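You operate a simulated robot arm through the tools that you are given. There is no shell and no other tool. Be economical: measure what you need, move in short steps, check, and stop when the job is done.

You are at the controls of a simulated robot arm. One attempt, no reset.

TASK
Sugar the yellow sweet in the crank sifter and stand its cup in the GOOD well.
Fine: cup under the pot while you crank, no sugar spilt; sled out after.

Only the result counts: the job must be done as asked and must still hold three seconds after the hand-in. Knocking over, shifting, dropping, spilling or breaking anything else fails it.

THE ROBOT
A 7-joint arm with a two-finger parallel gripper, fixed in place. Base frame: the origin is at the foot of the arm, x ahead of it, y to its left, z up; the work surface is at about z = 0. Units: mm, rad, N and s.
With the tool pointing down near the work surface it reaches from about 220 to 580 mm from the base axis. Its first joint turns from -1.152 to 1.152 rad. Payload 2.5 kg.
Tool frame: the origin (TCP) lies between the finger pads and is the grasp point; the fingertips stand 23 mm ahead of it; z points along the fingers, y is the line along which they close. Largest opening 94 mm; finger width 38, thickness 10; the body of the gripper, 54 by 96 mm, starts 39 mm behind the TCP.
Orientation is that of the tool frame in the base frame, as a unit quaternion [w, x, y, z]. With the fingers straight down and closing along the base's y, the tool's x points along the base's -x, its y along +y and its z along -z.

THE INTERFACE
- The arm moves only by the tool servo_tool. Its arguments are lists of equal length, an entry for each row: "grip": the gripper command, from -1 (fully open) to 1 (shut), values between in proportion; "linear": the shift along the tool's x, y, z in mm, a list of three; "delta_rot": the turn, a rotation vector about the tool's x, y, z in rad, a list of three. In form: {"grip": [grip, ...], "linear": [[tx, ty, tz], ...], "delta_rot": [[wx, wy, wz], ...]}. A call has 1 to 10 rows; each row is the pose to reach, as a shift and turn from the pose commanded when the call began, along the tool's axes at that moment. Each row takes 0.2 s and may step no farther than 50 mm and 0.15 rad from the row before; otherwise, or with a gripper value out of range, the whole call is refused. Where a pose cannot be reached the arm comes as near as it can. A force on the tool above 60 N (or 10 N above the force at the start of the call, whichever is more), or a blocked arm, ends the call early, and 0.2 s more pass. Each finger travels about 108 mm/s and halts on what it meets, pressing with about 20 N; the grip force reading is that of the motor and also rises with nothing between the fingers. The clock runs only during rows and for 0.2 s after the last one: add rows that repeat a pose to give the fingers time. It gives the time, the measured TCP pose, the force on the tool (base axes), the opening and the grip force at its end, in the units of the frame above (readings bear some noise), with the torque about the TCP (base axes, N m) and any sound that the robot's microphone picked up.
- Cameras (640 x 400 px; columns grow to the right, rows downward): "scene" is fixed at [128.5, -413.1, 552.9]; the picture's right is [0.76, -0.65, 0.00], its down [-0.32, -0.38, -0.87] and it looks along [0.56, 0.66, -0.49] (base axes); focal length 311 px, centre (320, 200). "wrist" rides on the gripper at [86, 16, -75] in the tool frame; the picture's right is [-0.18, 0.98, 0.00], its down [-0.58, -0.11, -0.81] and it looks along [-0.79, -0.15, 0.59] (tool axes); focal length 243 px, centre (320, 200). There is no depth. A picture from a camera that has moved, and an enlarged one, comes with that camera's place and axes in the base frame and with its lens.
- get_image(camera): a new picture of that camera. No time passes.
- close_up(camera, box): a new picture of the part [left, top, right, bottom] of that camera's present view, enlarged. No time passes.
- finish_job(): hands the job in; it is judged then, once.

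Go step by step. Nothing tells you positions but the pictures and the camera data: compare them with the known pose of the tool, close in by small moves and look again before you grip or let go. The budget is 120 turns and 76 pictures, counting those below and the enlarged ones. Unless the task says otherwise, let go and move clear before handing in, and close with one line.

The tools are called after "Request:" by a JSON object that holds its "api" and its "payload". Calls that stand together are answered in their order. servo_tool: Moves the arm, as the interface text tells. Its arguments: {"type":"object","properties":{"grip":{"type":"array","items":{"type":"number"}},"linear":{"type":"array","items":{"type":"array","items":{"type":"number"}}},"delta_rot":{"type":"array","items":{"type":"array","items":{"type":"number"}}}},"required":["grip","linear","delta_rot"]} The other tools are called the same way: get_image (camera) takes a picture; close_up (camera, box) takes an enlarged picture of a part of a camera's view; finish_job () hands the job in.

At the start:

```text
time_s: 0.0
eef_pos: [308.6, -88.0, 383.4]
tcp_rot: [0.0, 0.0, 1.0, 0.001]
force: [-0.3, 0.6, -0.4]
ft_torque: [-0.01, 0.02, 0.01]
gripper_width: 93.9
finger_force: 0.1
```

scene: 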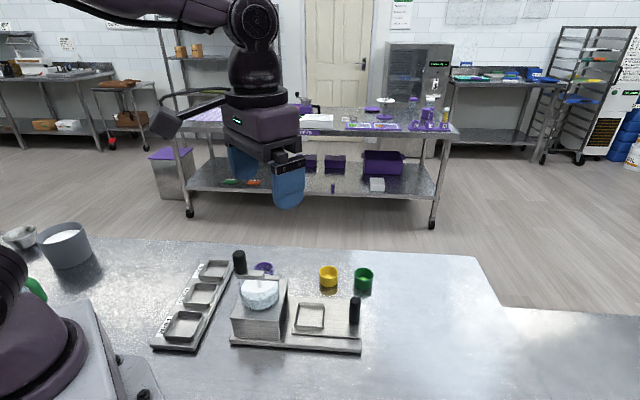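
wrist: 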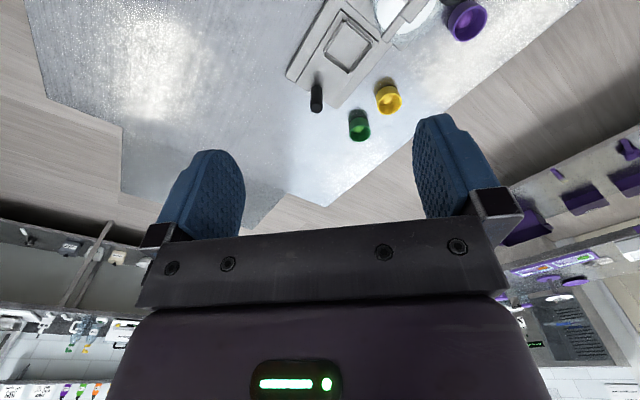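

I see a sifter with a sled and pot, a three-well tray on the left, and purple, yellow and green cups. I'll look closer first.

Request:
{"api": "close_up", "payload": {"camera": "scene", "box": [140, 235, 390, 391]}}

Request:
{"api": "close_up", "payload": {"camera": "scene", "box": [220, 240, 380, 360]}}

Request:
{"api": "close_up", "payload": {"camera": "wrist", "box": [270, 0, 510, 150]}}

```text
2.56 times, centred on (265, 313) of scene
camera zoom: at [128.5, -413.1, 552.9], right [0.76, -0.65, 0.0], down [-0.32, -0.38, -0.87], along [0.56, 0.66, -0.49], focal length 795 px, centre (461, -89)
```

zoom: 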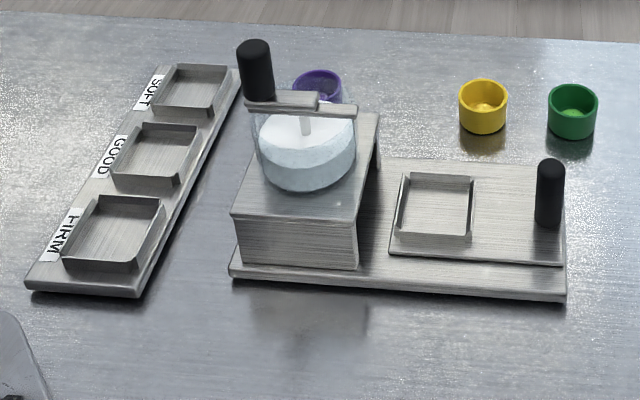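

```text
3.33 times, centred on (300, 300) of scene
camera zoom: at [128.5, -413.1, 552.9], right [0.76, -0.65, 0.0], down [-0.32, -0.38, -0.87], along [0.56, 0.66, -0.49], focal length 1036 px, centre (387, -133)
```

zoom: 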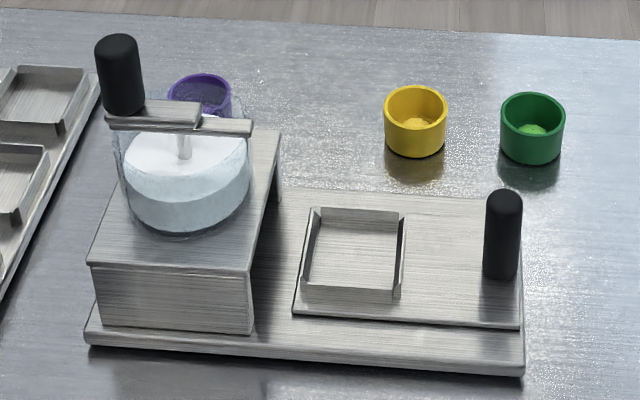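

```text
2.67 times, centred on (390, 75) of wrist
camera zoom: at [222.6, -72.5, 458.0], right [0.18, 0.98, 0.0], down [0.58, -0.11, 0.81], along [0.79, -0.15, -0.59], focal length 647 px, centre (133, 533)
```

zoom: 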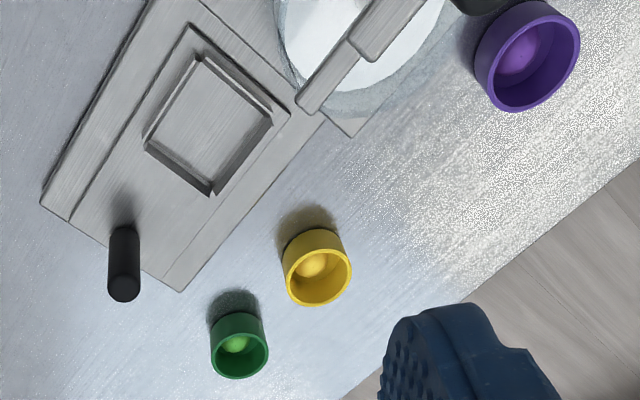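

The yellow cup is near (515, 9), about 46 mm wide and 37 mm high. The sled runs along the (−1, 1) diagonal, with its handle near (465, −127). I'll move above the yellow cup with the tool turned −45°.

Request:
{"api": "servo_tool", "payload": {"grip": [-0.4, -0.4, -0.4, -0.4, -0.4, -0.4, -0.4, -0.4, -0.4], "linear": [[-25.7, 12.1, 22], [-51.5, 24.2, 44], [-77, 36.4, 66], [-103, 48.5, 88], [-129, 60.6, 110], [-154.5, 72.7, 132], [-180, 85, 154], [-206, 97, 175], [-206, 97, 175]], "delta_rot": [[0, 0, -0.098], [0, 0, -0.196], [0, 0, -0.295], [0, 0, -0.393], [0, 0, -0.491], [0, 0, -0.589], [0, 0, -0.687], [0, 0, -0.785], [0, 0, -0.785]]}}

Request:
{"api": "get_image", "payload": {"camera": "wrist"}}

Request:
{"api": "get_image", "payload": {"camera": "scene"}}

```text
time_s: 2.0
eef_pos: [515.4, 8.1, 208.5]
tcp_rot: [0.0, -0.384, 0.923, 0.0]
force: [-0.3, -0.6, -0.7]
ft_torque: [0.0, 0.01, 0.01]
gripper_width: 66.0
finger_force: 0.0
```

```text
70 pictures are left
camera wrist: at [443.0, -41.1, 283.3], right [-0.57, 0.82, 0.0], down [0.49, 0.34, 0.81], along [0.66, 0.46, -0.59], focal length 243 px, centre (320, 200)
```

wrist: 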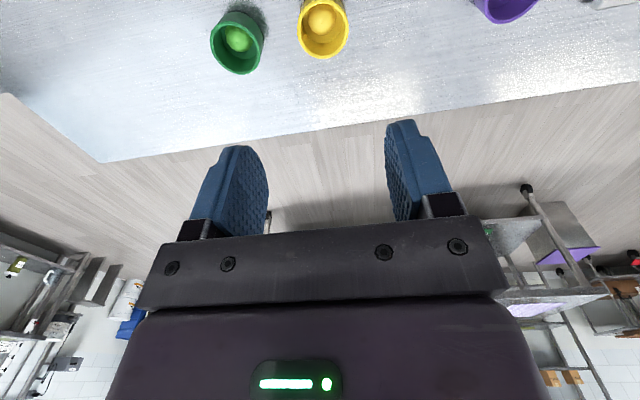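

```text
69 pictures are left
```

scene: 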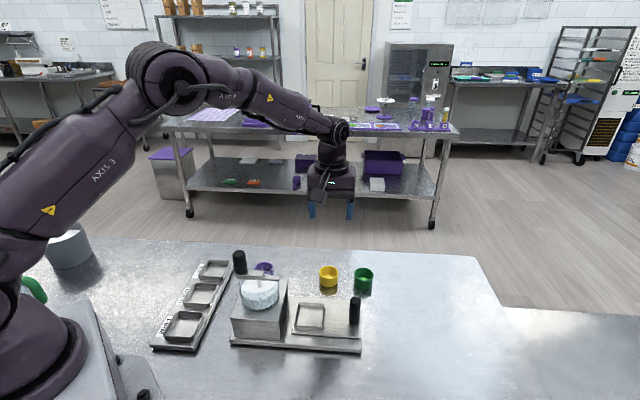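

The cup lies near (511, 9). I'll come down partway with a small correction, then check again.

Request:
{"api": "servo_tool", "payload": {"grip": [-0.4, -0.4, -0.4, -0.4], "linear": [[1, 1.5, 40], [1.8, 3, 80], [1.8, 3, 110], [1.8, 3, 110]], "delta_rot": [[0, 0, 0], [0, 0, 0], [0, 0, 0], [0, 0, 0]]}}

Request:
{"api": "close_up", "payload": {"camera": "scene", "box": [260, 200, 420, 300]}}

Request:
{"api": "get_image", "payload": {"camera": "wrist"}}

```text
time_s: 3.0
eef_pos: [511.6, 8.7, 99.8]
tcp_rot: [0.001, -0.382, 0.924, 0.0]
force: [0.1, 1.3, 0.7]
ft_torque: [0.01, -0.02, -0.01]
gripper_width: 65.9
finger_force: 0.1
```

```text
4.00 times, centred on (340, 250) of scene
camera zoom: at [128.5, -413.1, 552.9], right [0.76, -0.65, 0.0], down [-0.32, -0.38, -0.87], along [0.56, 0.66, -0.49], focal length 1243 px, centre (240, 0)
```

zoom: 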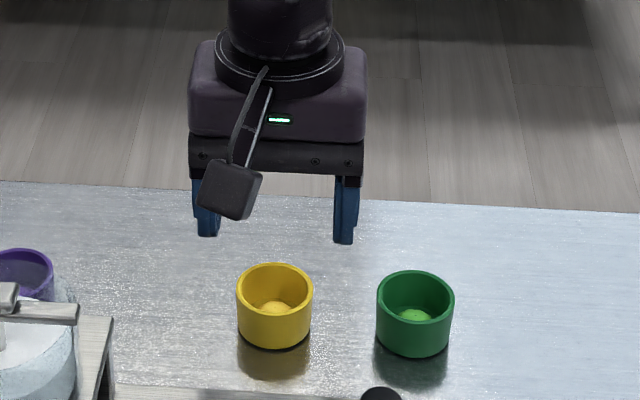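

```text
67 pictures are left
camera wrist: at [439.2, -41.7, 173.8], right [-0.56, 0.83, 0.0], down [0.49, 0.33, 0.81], along [0.67, 0.46, -0.59], focal length 243 px, centre (320, 200)
```

wrist: 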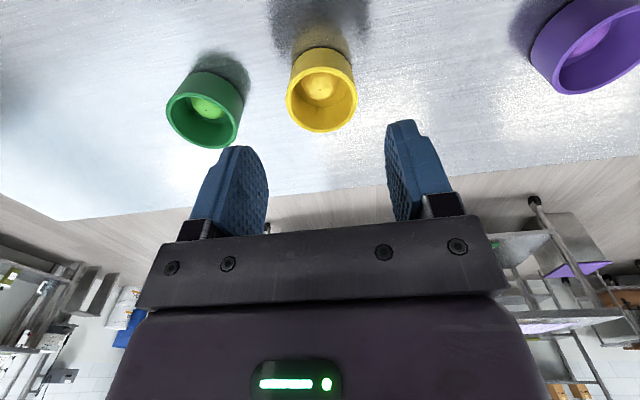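

The wrist view puts the cup a few mm toward tool +x. I'll lower to just above the rim and recheck.

Request:
{"api": "servo_tool", "payload": {"grip": [-0.4, -0.4, -0.4], "linear": [[4, 2, 20], [4, 2, 36], [4, 2, 36]], "delta_rot": [[0, 0, 0], [0, 0, 0], [0, 0, 0]]}}

Request:
{"api": "close_up", "payload": {"camera": "scene", "box": [280, 220, 400, 300]}}

Request:
{"api": "close_up", "payload": {"camera": "wrist", "box": [160, 50, 480, 250]}}

```text
time_s: 3.8
eef_pos: [506.7, 5.3, 64.3]
tcp_rot: [0.0, -0.383, 0.924, 0.0]
force: [0.3, 1.2, -0.8]
ft_torque: [0.02, 0.0, 0.01]
gripper_width: 65.7
finger_force: 0.0
```

```text
5.00 times, centred on (340, 260) of scene
camera zoom: at [128.5, -413.1, 552.9], right [0.76, -0.65, 0.0], down [-0.32, -0.38, -0.87], along [0.56, 0.66, -0.49], focal length 1553 px, centre (220, -100)
```

zoom: 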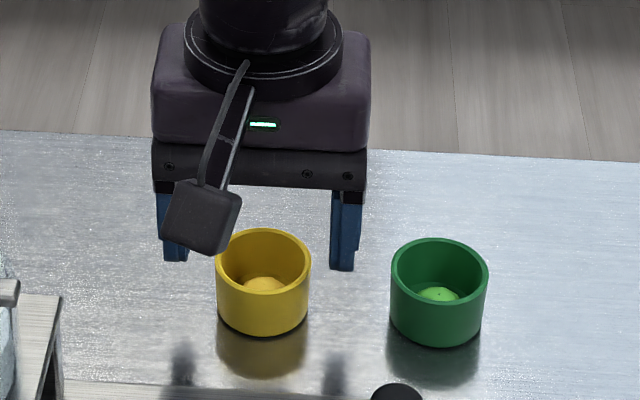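

```text
2.00 times, centred on (320, 150) of wrist
camera zoom: at [434.8, -43.5, 137.9], right [-0.56, 0.83, 0.0], down [0.49, 0.33, 0.81], along [0.67, 0.45, -0.59], focal length 485 px, centre (320, 300)
```

zoom: 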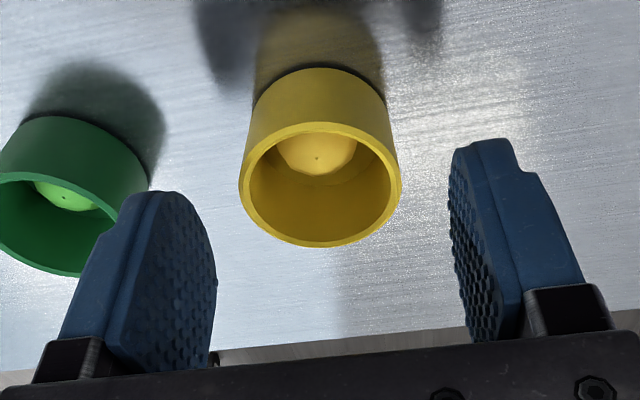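

The tool is now centred over the yellow cup. I'll descend, grip and lift slightly.

Request:
{"api": "servo_tool", "payload": {"grip": [-0.4, -0.4, 0.2, 0.2, 0.2, 0.2], "linear": [[0, 0, 15], [0, 0, 26], [0, 0, 26], [0, 0, 26], [0, 0, 26], [0, 0, 26]], "delta_rot": [[0, 0, 0], [0, 0, 0], [0, 0, 0], [0, 0, 0], [0, 0, 0], [0, 0, 0]]}}

Request:
{"api": "servo_tool", "payload": {"grip": [0.2, 0.2, 0.2, 0.2], "linear": [[0, 0, -10], [0, 0, -30], [0, 0, -80], [0, 0, -80]], "delta_rot": [[0, 0, 0], [0, 0, 0], [0, 0, 0], [0, 0, 0]]}}

Request:
{"api": "get_image", "payload": {"camera": "wrist"}}

Request:
{"api": "close_up", "payload": {"camera": "scene", "box": [220, 200, 400, 360]}}

```text
time_s: 5.2
eef_pos: [506.5, 8.5, 36.6]
tcp_rot: [0.001, -0.383, 0.924, -0.001]
force: [-0.7, 0.4, 0.6]
ft_torque: [0.0, 0.0, -0.02]
gripper_width: 45.4
finger_force: 19.8
```

```text
time_s: 6.2
eef_pos: [507.2, 8.3, 118.2]
tcp_rot: [0.001, -0.383, 0.924, -0.001]
force: [0.2, 0.4, -0.2]
ft_torque: [0.01, 0.04, -0.02]
gripper_width: 45.1
finger_force: 20.4
```

```text
64 pictures are left
camera wrist: at [435.3, -40.4, 192.5], right [-0.56, 0.83, 0.0], down [0.49, 0.33, 0.81], along [0.67, 0.46, -0.59], focal length 243 px, centre (320, 200)
```

wrist: 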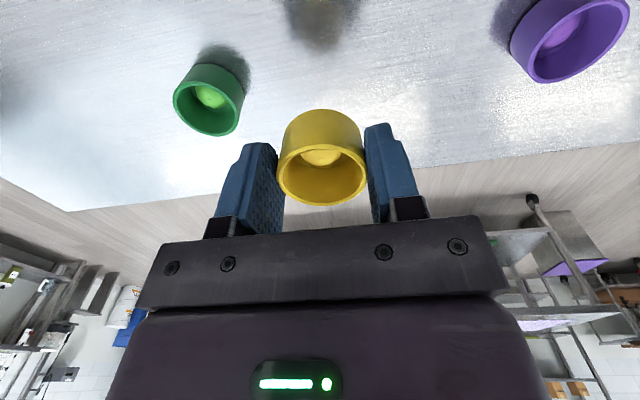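

```text
2.50 times, centred on (310, 280) of scene
camera zoom: at [128.5, -413.1, 552.9], right [0.76, -0.65, 0.0], down [-0.32, -0.38, -0.87], along [0.56, 0.66, -0.49], focal length 777 px, centre (345, 0)
```

zoom: 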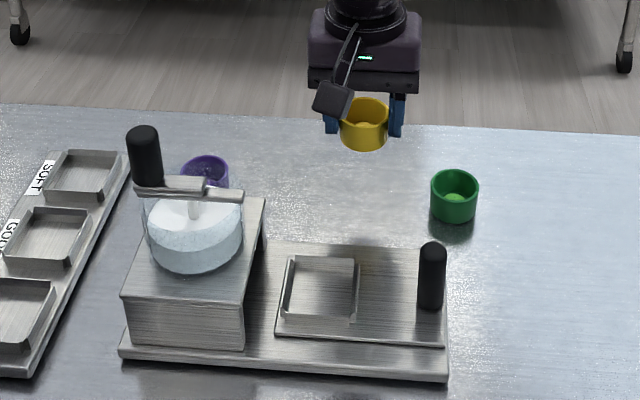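

The cup is held with its rim level with the TCP. I'll carry it above the sled well, staying high, and check clearances to the crank.

Request:
{"api": "servo_tool", "payload": {"grip": [0.2, 0.2, 0.2, 0.2, 0.2, 0.2], "linear": [[15, 4, -25], [45, 12, -35], [75, 20, -35], [105, 28, -35], [119.5, 31.8, -35], [119.5, 31.8, -35]], "delta_rot": [[0, 0, 0], [0, 0, 0], [0, 0, 0], [0, 0, 0], [0, 0, 0], [0, 0, 0]]}}

Request:
{"api": "get_image", "payload": {"camera": "wrist"}}

Request:
{"api": "close_up", "payload": {"camera": "scene", "box": [200, 180, 400, 360]}}

```text
time_s: 7.6
eef_pos: [400.1, -54.3, 150.5]
tcp_rot: [0.0, -0.382, 0.924, 0.001]
force: [0.5, 0.1, 0.4]
ft_torque: [0.0, 0.01, 0.01]
gripper_width: 45.5
finger_force: 20.3
```

```text
62 pictures are left
camera wrist: at [329.3, -104.3, 224.8], right [-0.56, 0.83, 0.0], down [0.49, 0.33, 0.81], along [0.67, 0.46, -0.59], focal length 243 px, centre (320, 200)
```

wrist: 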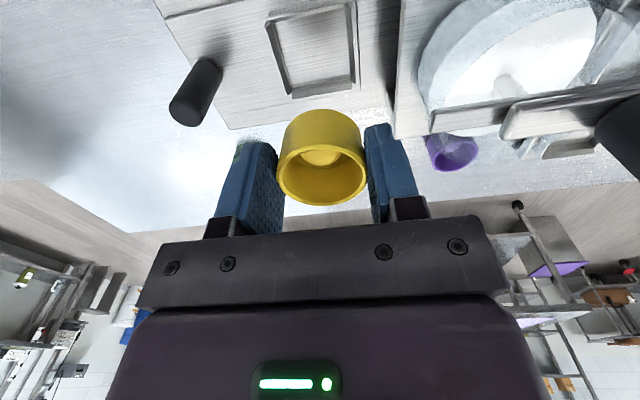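

```text
2.22 times, centred on (300, 270) of scene
camera zoom: at [128.4, -413.1, 552.9], right [0.76, -0.65, 0.0], down [-0.32, -0.38, -0.87], along [0.56, 0.66, -0.49], focal length 690 px, centre (364, 44)
```

zoom: 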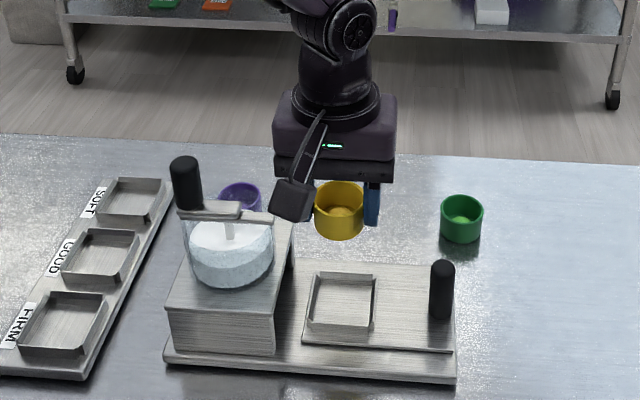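

The well centre is within about 4 mm of the tool. The crank arm end leaves only about 6 mm beside the gripper body in this orientation. I'll turn another −90° so the narrow side faces the pot, raising slightly.

Request:
{"api": "servo_tool", "payload": {"grip": [0.2, 0.2, 0.2, 0.2, 0.2, 0.2, 0.2, 0.2, 0.2, 0.2], "linear": [[0, 0, -20], [0, 0, -20], [0, 0, -20], [0, 0, -20], [0, 0, -20], [0, 0, -20], [0, 0, -20], [0, 0, -20], [0, 0, -20], [0, 0, -20]], "delta_rot": [[0, 0, -0.1], [0, 0, -0.24], [0, 0, -0.38], [0, 0, -0.52], [0, 0, -0.66], [0, 0, -0.8], [0, 0, -0.94], [0, 0, -1.08], [0, 0, -1.22], [0, 0, -1.36]]}}

```text
time_s: 9.8
eef_pos: [399.4, -54.7, 170.3]
tcp_rot: [0.0, 0.879, -0.476, 0.0]
force: [0.1, -0.2, -0.1]
ft_torque: [0.02, 0.02, 0.03]
gripper_width: 45.3
finger_force: 20.1
```

The turn works. I'll finish it and look.

Request:
{"api": "servo_tool", "payload": {"grip": [0.2, 0.2, 0.2], "linear": [[0, 0, 0], [0, 0, 10], [0, 0, 20]], "delta_rot": [[0, 0, -0.1], [0, 0, -0.21], [0, 0, -0.21]]}}

Request:
{"api": "get_image", "payload": {"camera": "wrist"}}

Request:
{"api": "close_up", "payload": {"camera": "scene", "box": [200, 180, 400, 360]}}

```text
time_s: 10.6
eef_pos: [399.2, -54.5, 151.7]
tcp_rot: [0.0, 0.924, -0.383, 0.0]
force: [0.1, 0.8, -0.8]
ft_torque: [-0.03, 0.01, 0.0]
gripper_width: 45.5
finger_force: 20.0
```

```text
60 pictures are left
camera wrist: at [450.0, -127.3, 226.2], right [-0.83, -0.56, 0.0], down [-0.33, 0.49, 0.81], along [-0.46, 0.67, -0.59], focal length 243 px, centre (320, 200)
```

wrist: 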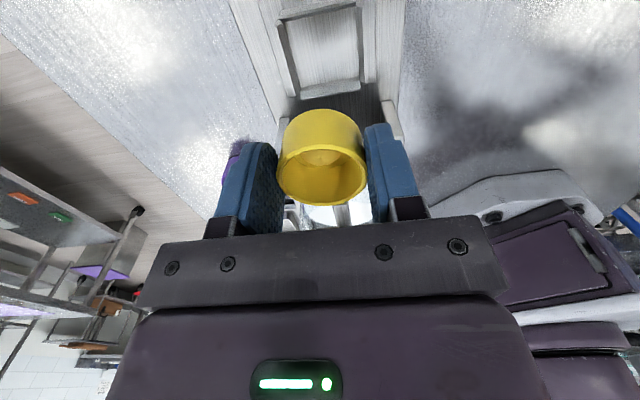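

```text
2.22 times, centred on (300, 270) of scene
camera zoom: at [128.5, -413.1, 552.9], right [0.76, -0.65, 0.0], down [-0.32, -0.38, -0.87], along [0.56, 0.66, -0.49], focal length 690 px, centre (364, 44)
```

zoom: 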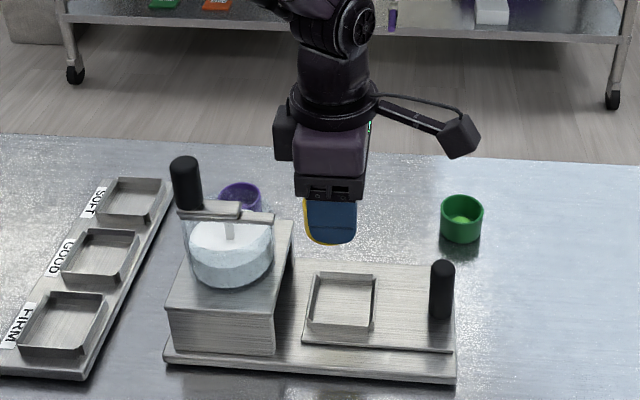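

The gripper has a block behind it on the pot side. I'll check its clearance to the crank arm before lowering.

Request:
{"api": "close_up", "payload": {"camera": "scene", "box": [240, 190, 360, 290]}}

Request:
{"api": "close_up", "payload": {"camera": "wrist", "box": [220, 0, 420, 125]}}

```text
4.00 times, centred on (300, 240) of scene
camera zoom: at [128.5, -413.1, 552.9], right [0.76, -0.65, 0.0], down [-0.32, -0.38, -0.87], along [0.56, 0.66, -0.49], focal length 1243 px, centre (400, 40)
```

zoom: 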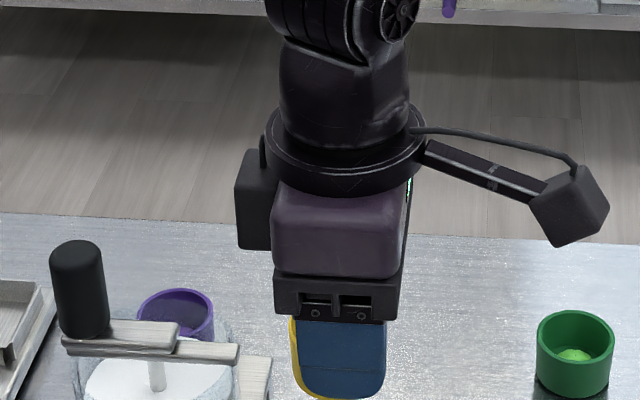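

```text
3.20 times, centred on (320, 62) of wrist
camera zoom: at [450.0, -127.3, 226.2], right [-0.83, -0.56, 0.0], down [-0.33, 0.49, 0.81], along [-0.46, 0.67, -0.59], focal length 776 px, centre (320, 640)
```

zoom: 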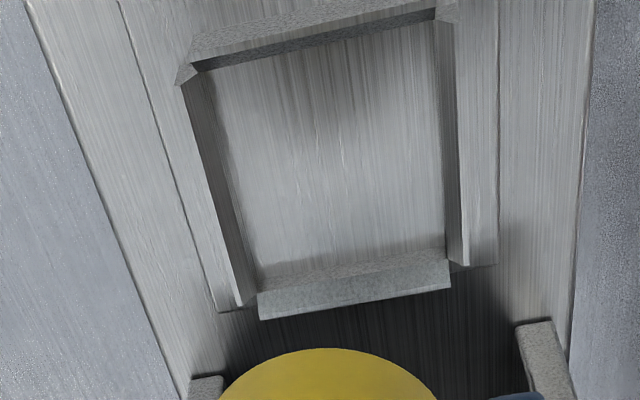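

I'll measure how the cup sits in the hand.

Request:
{"api": "close_up", "payload": {"camera": "wrist", "box": [220, 90, 420, 240]}}

```text
2.67 times, centred on (320, 165) of wrist
camera zoom: at [450.0, -127.3, 226.2], right [-0.83, -0.56, 0.0], down [-0.33, 0.49, 0.81], along [-0.46, 0.67, -0.59], focal length 647 px, centre (320, 293)
```

zoom: 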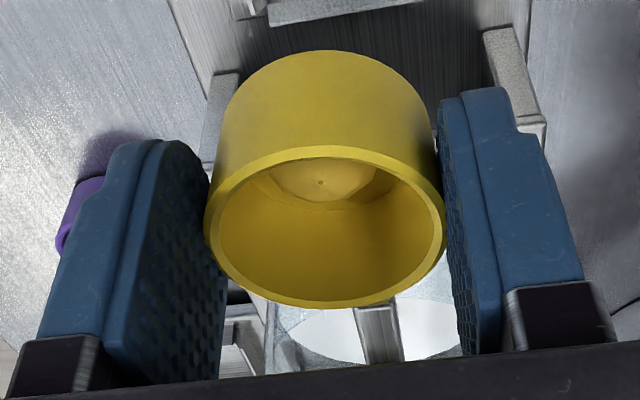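

The cup sits about 5 mm toward tool −x and its rim is about 6 mm below the TCP, so it can go in with roughly 9 mm of clearance to the crank arm. I'll correct and lower partway.

Request:
{"api": "servo_tool", "payload": {"grip": [0.2, 0.2, 0.2, 0.2], "linear": [[6.6, 4, 0], [6.6, 4, 30], [6.6, 4, 55], [6.6, 4, 55]], "delta_rot": [[0, 0, 0], [0, 0, 0], [0, 0, 0], [0, 0, 0]]}}

Request:
{"api": "close_up", "payload": {"camera": "scene", "box": [230, 220, 390, 360]}}

Request:
{"api": "close_up", "payload": {"camera": "wrist", "box": [200, 0, 440, 160]}}

```text
time_s: 11.6
eef_pos: [401.2, -61.2, 98.4]
tcp_rot: [0.0, 0.924, -0.383, -0.001]
force: [-0.5, -0.3, 0.9]
ft_torque: [-0.01, 0.01, -0.01]
gripper_width: 45.5
finger_force: 19.7
```

```text
2.86 times, centred on (310, 290) of scene
camera zoom: at [128.5, -413.1, 552.9], right [0.76, -0.65, 0.0], down [-0.32, -0.38, -0.87], along [0.56, 0.66, -0.49], focal length 888 px, centre (349, -57)
```

zoom: 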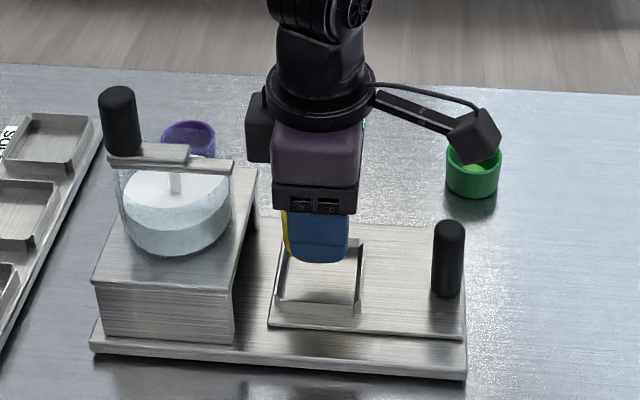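

```text
2.50 times, centred on (320, 80) of wrist
camera zoom: at [452.1, -134.1, 171.7], right [-0.83, -0.56, 0.0], down [-0.33, 0.49, 0.81], along [-0.45, 0.67, -0.59], focal length 606 px, centre (320, 500)
```

zoom: 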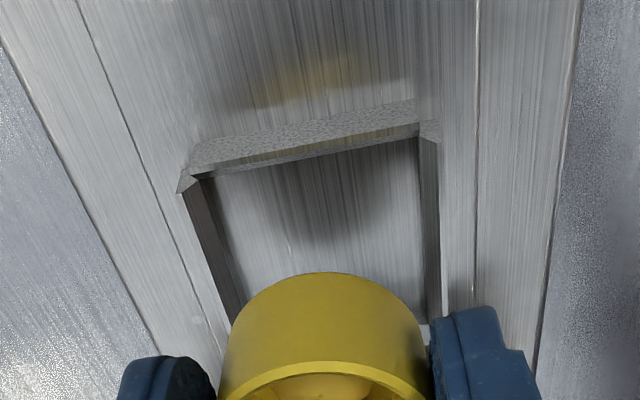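

Alignment looks centred. I'll lower in small steps toward the well floor.

Request:
{"api": "servo_tool", "payload": {"grip": [0.2, 0.2, 0.2], "linear": [[0, 0, 15], [0, 0, 30], [0, 0, 36]], "delta_rot": [[0, 0, 0], [0, 0, 0], [0, 0, 0]]}}

Request:
{"api": "close_up", "payload": {"camera": "scene", "box": [240, 240, 380, 350]}}

Request:
{"api": "close_up", "payload": {"camera": "wrist", "box": [200, 60, 440, 220]}}

```text
time_s: 12.4
eef_pos: [403.2, -62.1, 59.9]
tcp_rot: [0.001, 0.924, -0.382, 0.001]
force: [-2.1, -3.3, 17.0]
ft_torque: [-0.02, 0.15, 0.02]
gripper_width: 45.3
finger_force: 20.0
```

```text
3.64 times, centred on (310, 295) of scene
camera zoom: at [128.4, -413.1, 552.9], right [0.76, -0.65, 0.0], down [-0.32, -0.38, -0.87], along [0.56, 0.66, -0.49], focal length 1130 px, centre (356, -146)
```

zoom: 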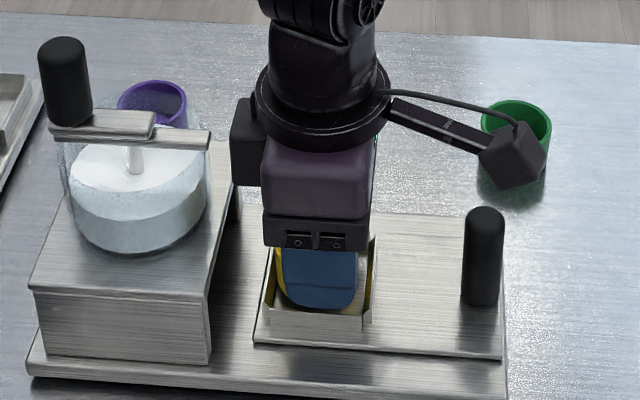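

```text
2.50 times, centred on (320, 140) of wrist
camera zoom: at [452.6, -134.3, 135.6], right [-0.83, -0.56, 0.0], down [-0.34, 0.49, 0.8], along [-0.45, 0.67, -0.59], focal length 606 px, centre (320, 350)
```

zoom: 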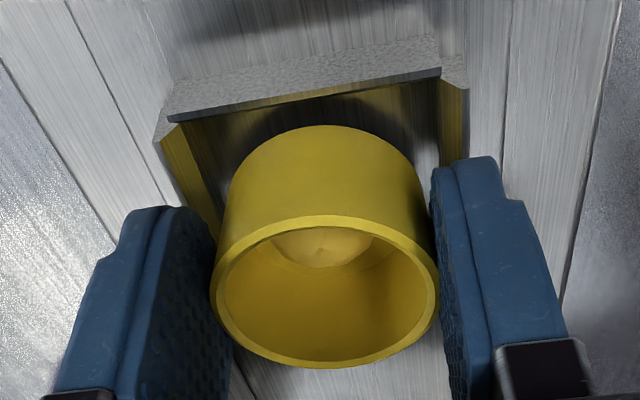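

There is a 17 N upward force, and the cup may be rubbing the pot-side wall. I'll lift slightly, shift 2.5 mm outward and lower again.

Request:
{"api": "servo_tool", "payload": {"grip": [0.2, 0.2, 0.2, 0.2, 0.2], "linear": [[0, 0, -8], [2.5, 0, -8], [2.5, 0, -4], [2.5, 0, 0], [2.5, 0, 0]], "delta_rot": [[0, 0, 0], [0, 0, 0], [0, 0, 0], [0, 0, 0], [0, 0, 0]]}}

Request:
{"api": "close_up", "payload": {"camera": "wrist", "box": [200, 60, 440, 220]}}

```text
time_s: 13.6
eef_pos: [403.4, -63.3, 60.8]
tcp_rot: [0.0, 0.924, -0.383, 0.001]
force: [-6.7, -2.8, 22.1]
ft_torque: [0.03, 0.33, 0.03]
gripper_width: 45.5
finger_force: 19.7
```

```text
2.50 times, centred on (320, 140) of wrist
camera zoom: at [453.8, -136.0, 134.9], right [-0.83, -0.56, 0.0], down [-0.33, 0.49, 0.8], along [-0.45, 0.66, -0.59], focal length 606 px, centre (320, 350)
```

zoom: 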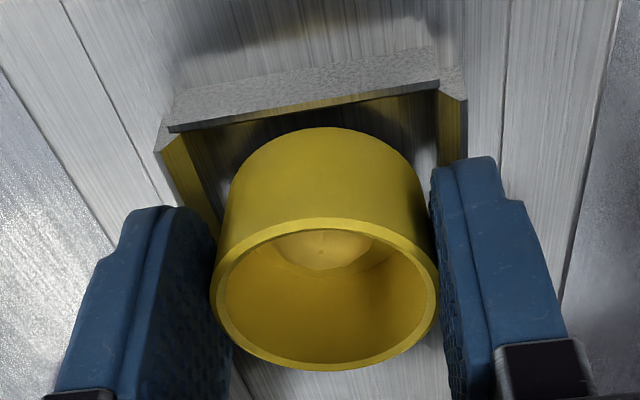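

The force is centred under the cup, so it's on the well floor. I'll ease off and open slightly, then check.

Request:
{"api": "servo_tool", "payload": {"grip": [0.2, 0.0, -0.1, -0.2, -0.2], "linear": [[0, 0, -0.5], [0, 0, -0.5], [0, 0, -1], [0, 0, -1], [0, 0, -1]], "delta_rot": [[0, 0, 0], [0, 0, 0], [0, 0, 0], [0, 0, 0], [0, 0, 0]]}}

Request:
{"api": "get_image", "payload": {"camera": "wrist"}}

```text
time_s: 14.8
eef_pos: [402.5, -62.5, 61.7]
tcp_rot: [0.0, 0.923, -0.384, 0.0]
force: [0.8, 0.2, 0.4]
ft_torque: [-0.05, 0.03, -0.01]
gripper_width: 56.5
finger_force: 0.0
```

```text
50 pictures are left
camera wrist: at [453.5, -136.1, 135.7], right [-0.83, -0.56, 0.0], down [-0.33, 0.49, 0.81], along [-0.45, 0.67, -0.59], focal length 243 px, centre (320, 200)
```

wrist: 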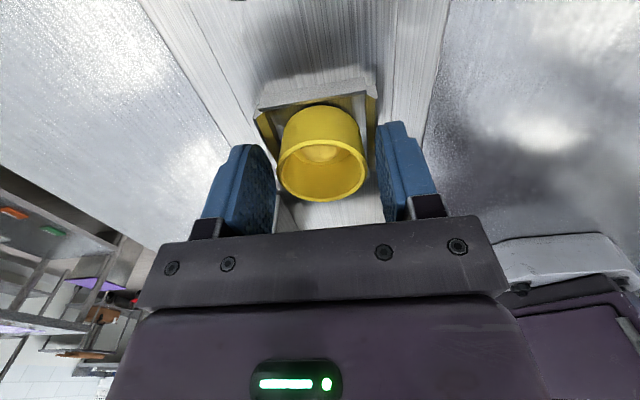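

The cup stands freely in the well. I'll rise and move above the sled handle.

Request:
{"api": "servo_tool", "payload": {"grip": [-0.2, -0.2, -0.2, -0.2, -0.2, -0.2, -0.2], "linear": [[0, 0, -20], [0, 0, -50], [0, 0, -85], [30, 2, -90], [60, 4, -90], [81, 4, -90], [81, 4, -90]], "delta_rot": [[0, 0, 0], [0, 0, 0], [0, 0, 0], [0, 0, 0], [0, 0, 0], [0, 0, 0], [0, 0, 0]]}}

Request:
{"api": "get_image", "payload": {"camera": "wrist"}}

Request:
{"api": "close_up", "payload": {"camera": "scene", "box": [220, 200, 400, 360]}}

```text
time_s: 16.4
eef_pos: [457.2, -122.8, 151.3]
tcp_rot: [0.0, 0.923, -0.384, -0.001]
force: [0.1, 0.2, 0.4]
ft_torque: [0.0, -0.01, -0.01]
gripper_width: 56.1
finger_force: 0.1
```

```text
49 pictures are left
camera wrist: at [508.3, -196.3, 226.0], right [-0.83, -0.56, 0.0], down [-0.33, 0.49, 0.81], along [-0.45, 0.67, -0.59], focal length 243 px, centre (320, 200)
```

wrist: 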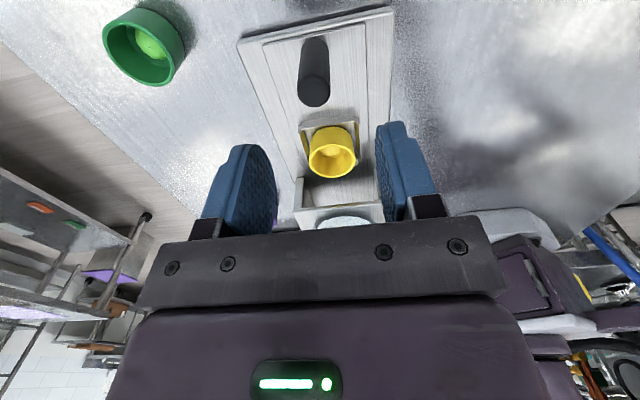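

```text
2.50 times, centred on (310, 280) of scene
camera zoom: at [128.5, -413.1, 552.9], right [0.76, -0.65, 0.0], down [-0.32, -0.38, -0.87], along [0.56, 0.66, -0.49], focal length 777 px, centre (345, 0)
```

zoom: 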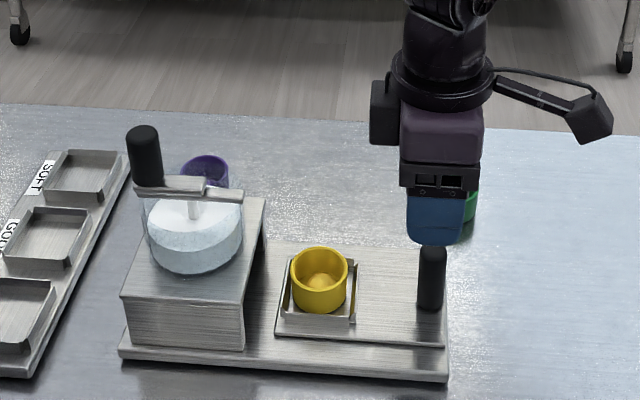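

The cup sits in the well and the handle is at about (461, −123). I'll tilt the body away from the pot, descend and grip the handle.

Request:
{"api": "servo_tool", "payload": {"grip": [-0.2, -0.2, -0.2, -0.2], "linear": [[3, -3.3, 10], [3, -3.3, 40], [3, -3.3, 79], [3, -3.3, 79]], "delta_rot": [[0, -0.1, 0], [0, -0.2, 0], [0, -0.3, 0], [0, -0.3, 0]]}}

Request:
{"api": "get_image", "payload": {"camera": "wrist"}}

Request:
{"api": "close_up", "payload": {"camera": "scene", "box": [220, 200, 400, 360]}}

```text
time_s: 17.4
eef_pos: [462.4, -123.2, 72.5]
tcp_rot: [-0.058, 0.913, -0.379, -0.138]
force: [0.2, -0.6, -0.1]
ft_torque: [-0.01, 0.04, 0.02]
gripper_width: 56.6
finger_force: 0.0
```

```text
47 pictures are left
camera wrist: at [525.7, -210.3, 117.4], right [-0.82, -0.57, 0.05], down [-0.15, 0.3, 0.94], along [-0.55, 0.76, -0.33], focal length 243 px, centre (320, 200)
```

wrist: 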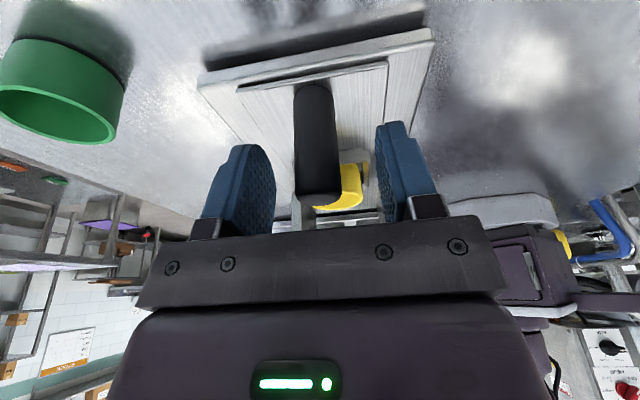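

```text
2.50 times, centred on (310, 280) of scene
camera zoom: at [128.5, -413.1, 552.9], right [0.76, -0.65, 0.0], down [-0.32, -0.38, -0.87], along [0.56, 0.66, -0.49], focal length 777 px, centre (345, 0)
```

zoom: 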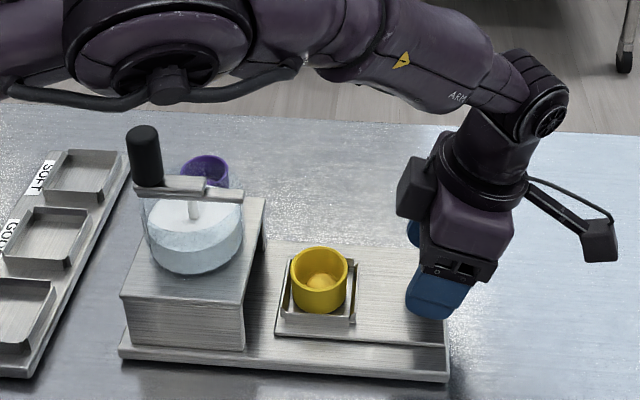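

The handle is between the fingers. I'll close on it.

Request:
{"api": "servo_tool", "payload": {"grip": [0.3, 0.7, 0.7, 0.7], "linear": [[0, -1, 0], [0, -1, 0], [0, -1, 0], [0, -1, 0]], "delta_rot": [[0, 0, 0], [0, 0, 0], [0, 0, 0], [0, 0, 0]]}}

```text
time_s: 18.4
eef_pos: [462.2, -123.0, 71.3]
tcp_rot: [-0.057, 0.913, -0.379, -0.139]
force: [-3.3, -1.6, 0.6]
ft_torque: [0.44, -0.01, 0.01]
gripper_width: 22.0
finger_force: 20.0
```

Gripped at 22 mm. I'll try pushing the sled 20 mm toward the pot.

Request:
{"api": "servo_tool", "payload": {"grip": [0.7, 0.7, 0.7, 0.7], "linear": [[-4.8, 0, 1.5], [-9.5, 0, 3], [-14.3, 0, 4.4], [-19.1, 0, 5.9]], "delta_rot": [[0, 0, 0], [0, 0, 0], [0, 0, 0], [0, 0, 0]]}}

Request:
{"api": "close_up", "payload": {"camera": "scene", "box": [220, 200, 400, 360]}}

```text
time_s: 19.4
eef_pos: [448.3, -108.7, 72.3]
tcp_rot: [-0.057, 0.913, -0.38, -0.14]
force: [-4.2, -5.0, -0.4]
ft_torque: [-0.05, -0.5, 0.06]
gripper_width: 21.8
finger_force: 19.8
```

```text
2.50 times, centred on (310, 280) of scene
camera zoom: at [128.5, -413.1, 552.9], right [0.76, -0.65, 0.0], down [-0.32, -0.38, -0.87], along [0.56, 0.66, -0.49], focal length 777 px, centre (345, 0)
```

zoom: 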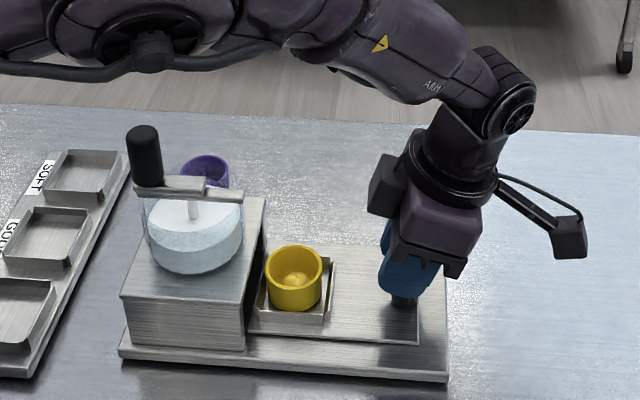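

The sled slides with the handle. I'll continue 45 mm.

Request:
{"api": "servo_tool", "payload": {"grip": [0.7, 0.7, 0.7, 0.7, 0.7, 0.7], "linear": [[-7.2, 0, 2.2], [-14.3, 0, 4.4], [-21.5, 0, 6.7], [-28.7, 0, 8.9], [-35.8, 0, 11.1], [-43, 0, 13.3]], "delta_rot": [[0, 0, 0], [0, 0, 0], [0, 0, 0], [0, 0, 0], [0, 0, 0], [0, 0, 0]]}}

Request:
{"api": "close_up", "payload": {"camera": "scene", "box": [220, 200, 400, 360]}}

```text
time_s: 20.8
eef_pos: [417.5, -75.9, 72.7]
tcp_rot: [-0.057, 0.914, -0.378, -0.138]
force: [-1.6, -2.6, -0.5]
ft_torque: [-0.27, 0.21, 0.02]
gripper_width: 21.6
finger_force: 20.3
```

```text
2.50 times, centred on (310, 280) of scene
camera zoom: at [128.5, -413.1, 552.9], right [0.76, -0.65, 0.0], down [-0.32, -0.38, -0.87], along [0.56, 0.66, -0.49], focal length 777 px, centre (345, 0)
```

zoom: 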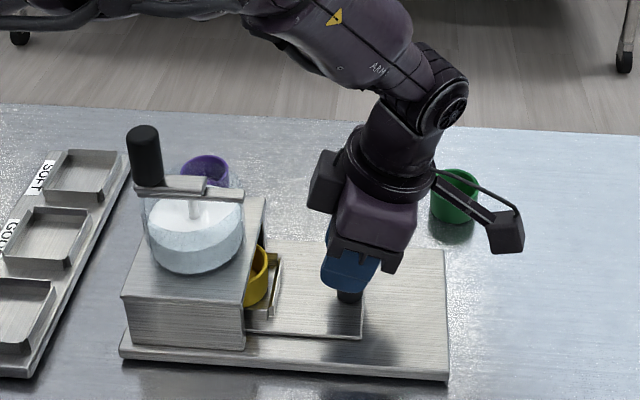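

It's going under cleanly, with plenty of clearance. I'll continue in small steps until it stops.

Request:
{"api": "servo_tool", "payload": {"grip": [0.7, 0.7, 0.7, 0.7, 0.7], "linear": [[-5.7, 0, 1.8], [-11.5, 0, 3.6], [-17.2, 0, 5.3], [-22.9, 0, 7.1], [-26.7, 0, 8.3]], "delta_rot": [[0, 0, 0], [0, 0, 0], [0, 0, 0], [0, 0, 0], [0, 0, 0]]}}

Request:
{"api": "close_up", "payload": {"camera": "scene", "box": [220, 200, 400, 360]}}

```text
time_s: 22.0
eef_pos: [396.3, -56.8, 73.2]
tcp_rot: [-0.056, 0.913, -0.379, -0.138]
force: [-3.7, -5.2, -0.2]
ft_torque: [0.35, -0.01, -0.01]
gripper_width: 21.7
finger_force: 19.6
```

```text
2.50 times, centred on (310, 280) of scene
camera zoom: at [128.5, -413.1, 552.9], right [0.76, -0.65, 0.0], down [-0.32, -0.38, -0.87], along [0.56, 0.66, -0.49], focal length 777 px, centre (345, 0)
```

zoom: 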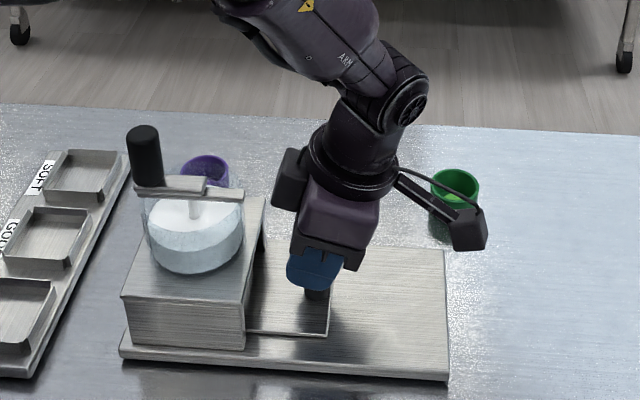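

93 mm so far with no stop felt yet. I'll keep going in small steps.

Request:
{"api": "servo_tool", "payload": {"grip": [0.7, 0.7, 0.7, 0.7], "linear": [[-2.4, 0, 0.7], [-4.8, 0, 1.5], [-7.2, 0, 2.2], [-9.5, 0, 3]], "delta_rot": [[0, 0, 0], [0, 0, 0], [0, 0, 0], [0, 0, 0]]}}

Request:
{"api": "close_up", "payload": {"camera": "scene", "box": [230, 230, 350, 350]}}

```text
time_s: 23.0
eef_pos: [391.5, -50.7, 73.3]
tcp_rot: [-0.056, 0.913, -0.38, -0.135]
force: [4.7, -14.8, 0.1]
ft_torque: [-0.39, 0.05, 0.0]
gripper_width: 21.9
finger_force: 20.0
```

```text
3.33 times, centred on (290, 290) of scene
camera zoom: at [128.5, -413.1, 552.9], right [0.76, -0.65, 0.0], down [-0.32, -0.38, -0.87], along [0.56, 0.66, -0.49], focal length 1036 px, centre (420, -100)
```

zoom: 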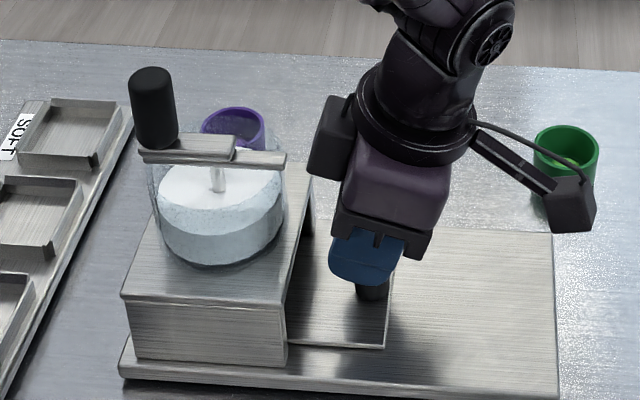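

The resistance has risen to about 14 N, which looks like the stop. I'll push a few mm more to confirm.

Request:
{"api": "servo_tool", "payload": {"grip": [0.7, 0.7, 0.7], "linear": [[-1.5, 0, 0.5], [-2.9, 0, 0.9], [-2.9, 0, 0.9]], "delta_rot": [[0, 0, 0], [0, 0, 0], [0, 0, 0]]}}

```text
time_s: 23.8
eef_pos: [388.6, -46.3, 72.6]
tcp_rot: [-0.057, 0.914, -0.379, -0.137]
force: [4.3, -14.9, 3.1]
ft_torque: [-0.4, 0.07, -0.03]
gripper_width: 21.9
finger_force: 19.6
```

Request:
{"api": "close_up", "payload": {"camera": "scene", "box": [230, 230, 350, 350]}}

Request:
{"api": "close_up", "payload": {"camera": "wrist", "box": [200, 50, 440, 220]}}

```text
3.33 times, centred on (290, 290) of scene
camera zoom: at [128.4, -413.1, 552.9], right [0.76, -0.65, 0.0], down [-0.32, -0.38, -0.87], along [0.56, 0.66, -0.49], focal length 1036 px, centre (420, -100)
```

zoom: 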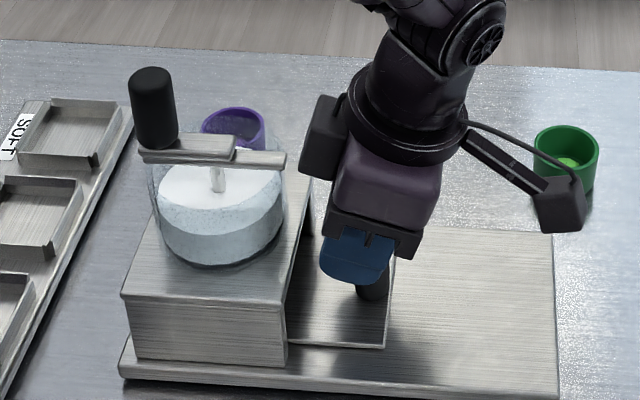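

```text
2.35 times, centred on (320, 135) of wrist
camera zoom: at [451.2, -133.2, 118.6], right [-0.82, -0.57, 0.05], down [-0.15, 0.3, 0.94], along [-0.55, 0.76, -0.33], focal length 571 px, centre (320, 353)
```

zoom: 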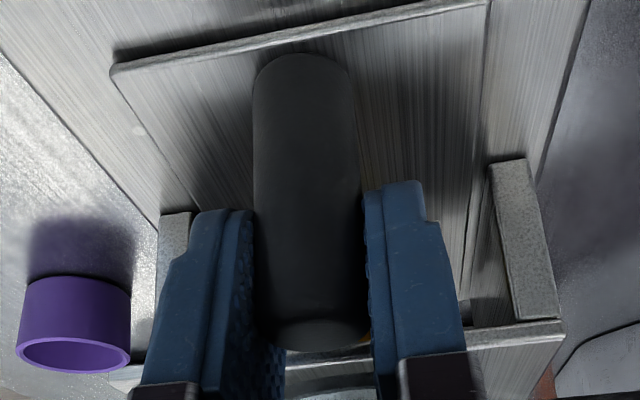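

The sled is at its stop; the fingers only slipped on the handle. I'll open, back off and rise, restoring the upright tool.

Request:
{"api": "servo_tool", "payload": {"grip": [0.2, -0.2, -0.2, -0.2, -0.2, -0.2], "linear": [[0, 0, 0], [0, 0, 0], [5, 0, -12], [0, 0, -40], [-8, 0, -75], [-20, 0, -110]], "delta_rot": [[0, 0, 0], [0, 0, 0], [0, 0, 0], [0, 0, 0], [0, 0.1, 0], [0, 0.2, 0]]}}

Request:
{"api": "close_up", "payload": {"camera": "scene", "box": [200, 160, 400, 360]}}

Request:
{"api": "get_image", "payload": {"camera": "wrist"}}

```text
time_s: 25.2
eef_pos: [400.5, -55.5, 184.1]
tcp_rot: [-0.018, 0.923, -0.383, -0.045]
force: [-0.9, -0.2, 0.1]
ft_torque: [0.01, -0.01, -0.01]
gripper_width: 56.5
finger_force: 0.0
```

```text
2.00 times, centred on (300, 260) of scene
camera zoom: at [128.5, -413.1, 552.9], right [0.76, -0.65, 0.0], down [-0.32, -0.38, -0.87], along [0.56, 0.66, -0.49], focal length 621 px, centre (360, 80)
```

zoom: 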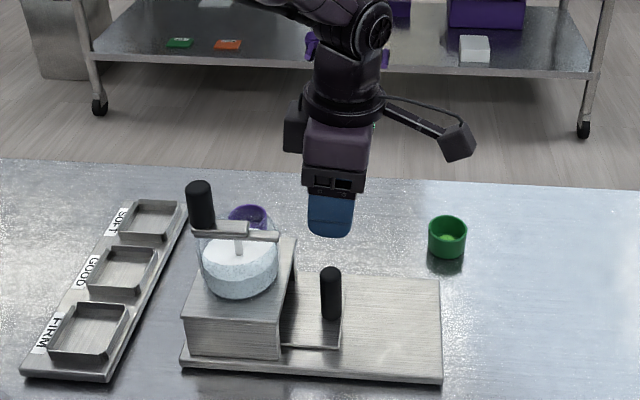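

```text
38 pictures are left
camera wrist: at [454.8, -133.2, 249.8], right [-0.83, -0.56, 0.02], down [-0.28, 0.43, 0.86], along [-0.49, 0.7, -0.51], focal length 243 px, centre (320, 200)
```

wrist: 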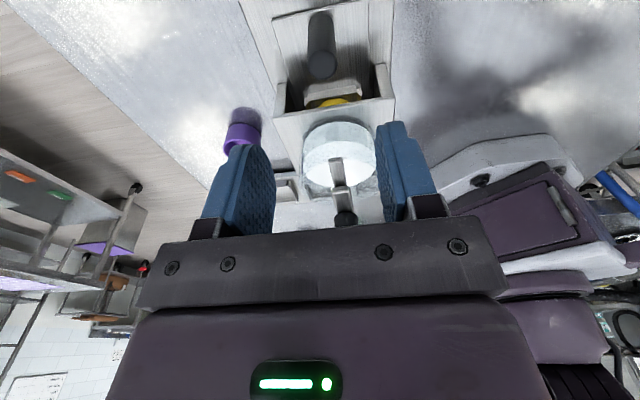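

I'll check how the cup sits under the pot.

Request:
{"api": "close_up", "payload": {"camera": "wrist", "box": [240, 0, 440, 240]}}

Request:
{"api": "close_up", "payload": {"camera": "scene", "box": [240, 240, 330, 350]}}

```text
1.67 times, centred on (340, 120) of wrist
camera zoom: at [454.8, -133.2, 249.8], right [-0.83, -0.56, 0.02], down [-0.28, 0.43, 0.86], along [-0.49, 0.7, -0.51], focal length 404 px, centre (287, 333)
```

zoom: 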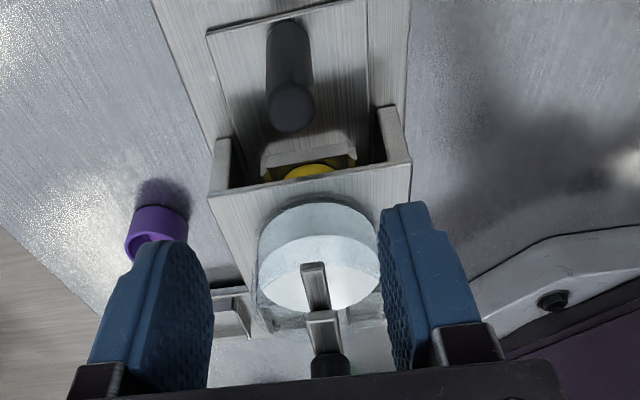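

```text
3.64 times, centred on (285, 295) of scene
camera zoom: at [128.5, -413.1, 552.9], right [0.76, -0.65, 0.0], down [-0.32, -0.38, -0.87], along [0.56, 0.66, -0.49], focal length 1130 px, centre (447, -146)
```

zoom: 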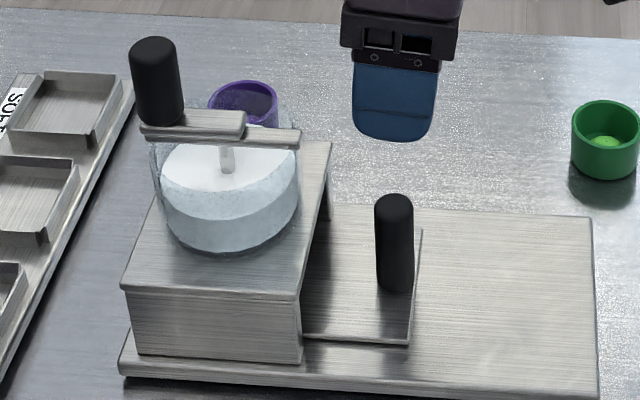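

The cup is lined up under the pot at the stop. Next I'll go above the crank knob, near (308, 37), with the tool upright.

Request:
{"api": "servo_tool", "payload": {"grip": [-0.2, -0.2, -0.2, -0.2, -0.2, -0.2], "linear": [[-4, 0, -38], [-40, 0.2, -52], [-75, 0.4, -48], [-110, 0.6, -42], [-129, 0.7, -38.3], [-129, 0.7, -38.3]], "delta_rot": [[0, 0.05, 0], [0, 0.1, 0], [0, 0.1, 0], [0, 0.1, 0], [0, 0.1, 0], [0, 0.1, 0]]}}

Request:
{"api": "get_image", "payload": {"camera": "wrist"}}

Request:
{"api": "close_up", "payload": {"camera": "scene", "box": [180, 160, 360, 340]}}

```text
time_s: 26.6
eef_pos: [308.1, 30.6, 234.5]
tcp_rot: [0.001, 0.924, -0.383, 0.0]
force: [-0.5, -0.6, -0.9]
ft_torque: [0.02, -0.02, 0.04]
gripper_width: 56.3
finger_force: 0.0
```

```text
35 pictures are left
camera wrist: at [358.0, -42.4, 308.8], right [-0.83, -0.56, 0.0], down [-0.33, 0.49, 0.81], along [-0.45, 0.67, -0.59], focal length 243 px, centre (320, 200)
```

wrist: 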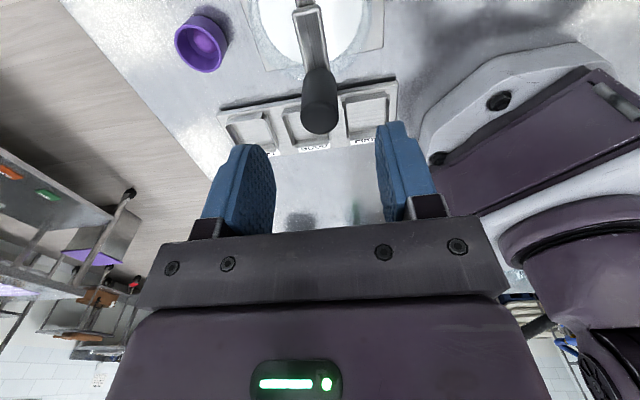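

```text
2.22 times, centred on (270, 250) of scene
camera zoom: at [128.5, -413.1, 552.9], right [0.76, -0.65, 0.0], down [-0.32, -0.38, -0.87], along [0.56, 0.66, -0.49], focal length 690 px, centre (431, 89)
```

zoom: 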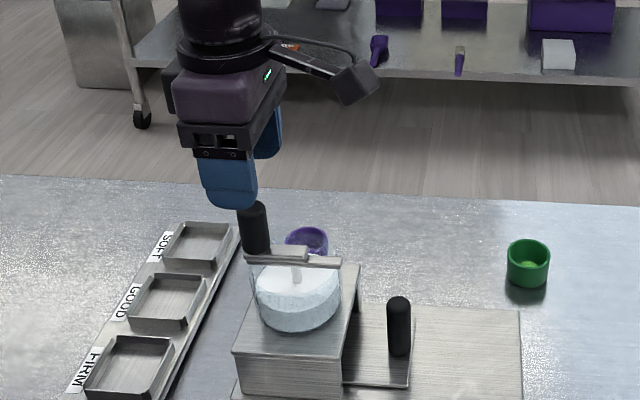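

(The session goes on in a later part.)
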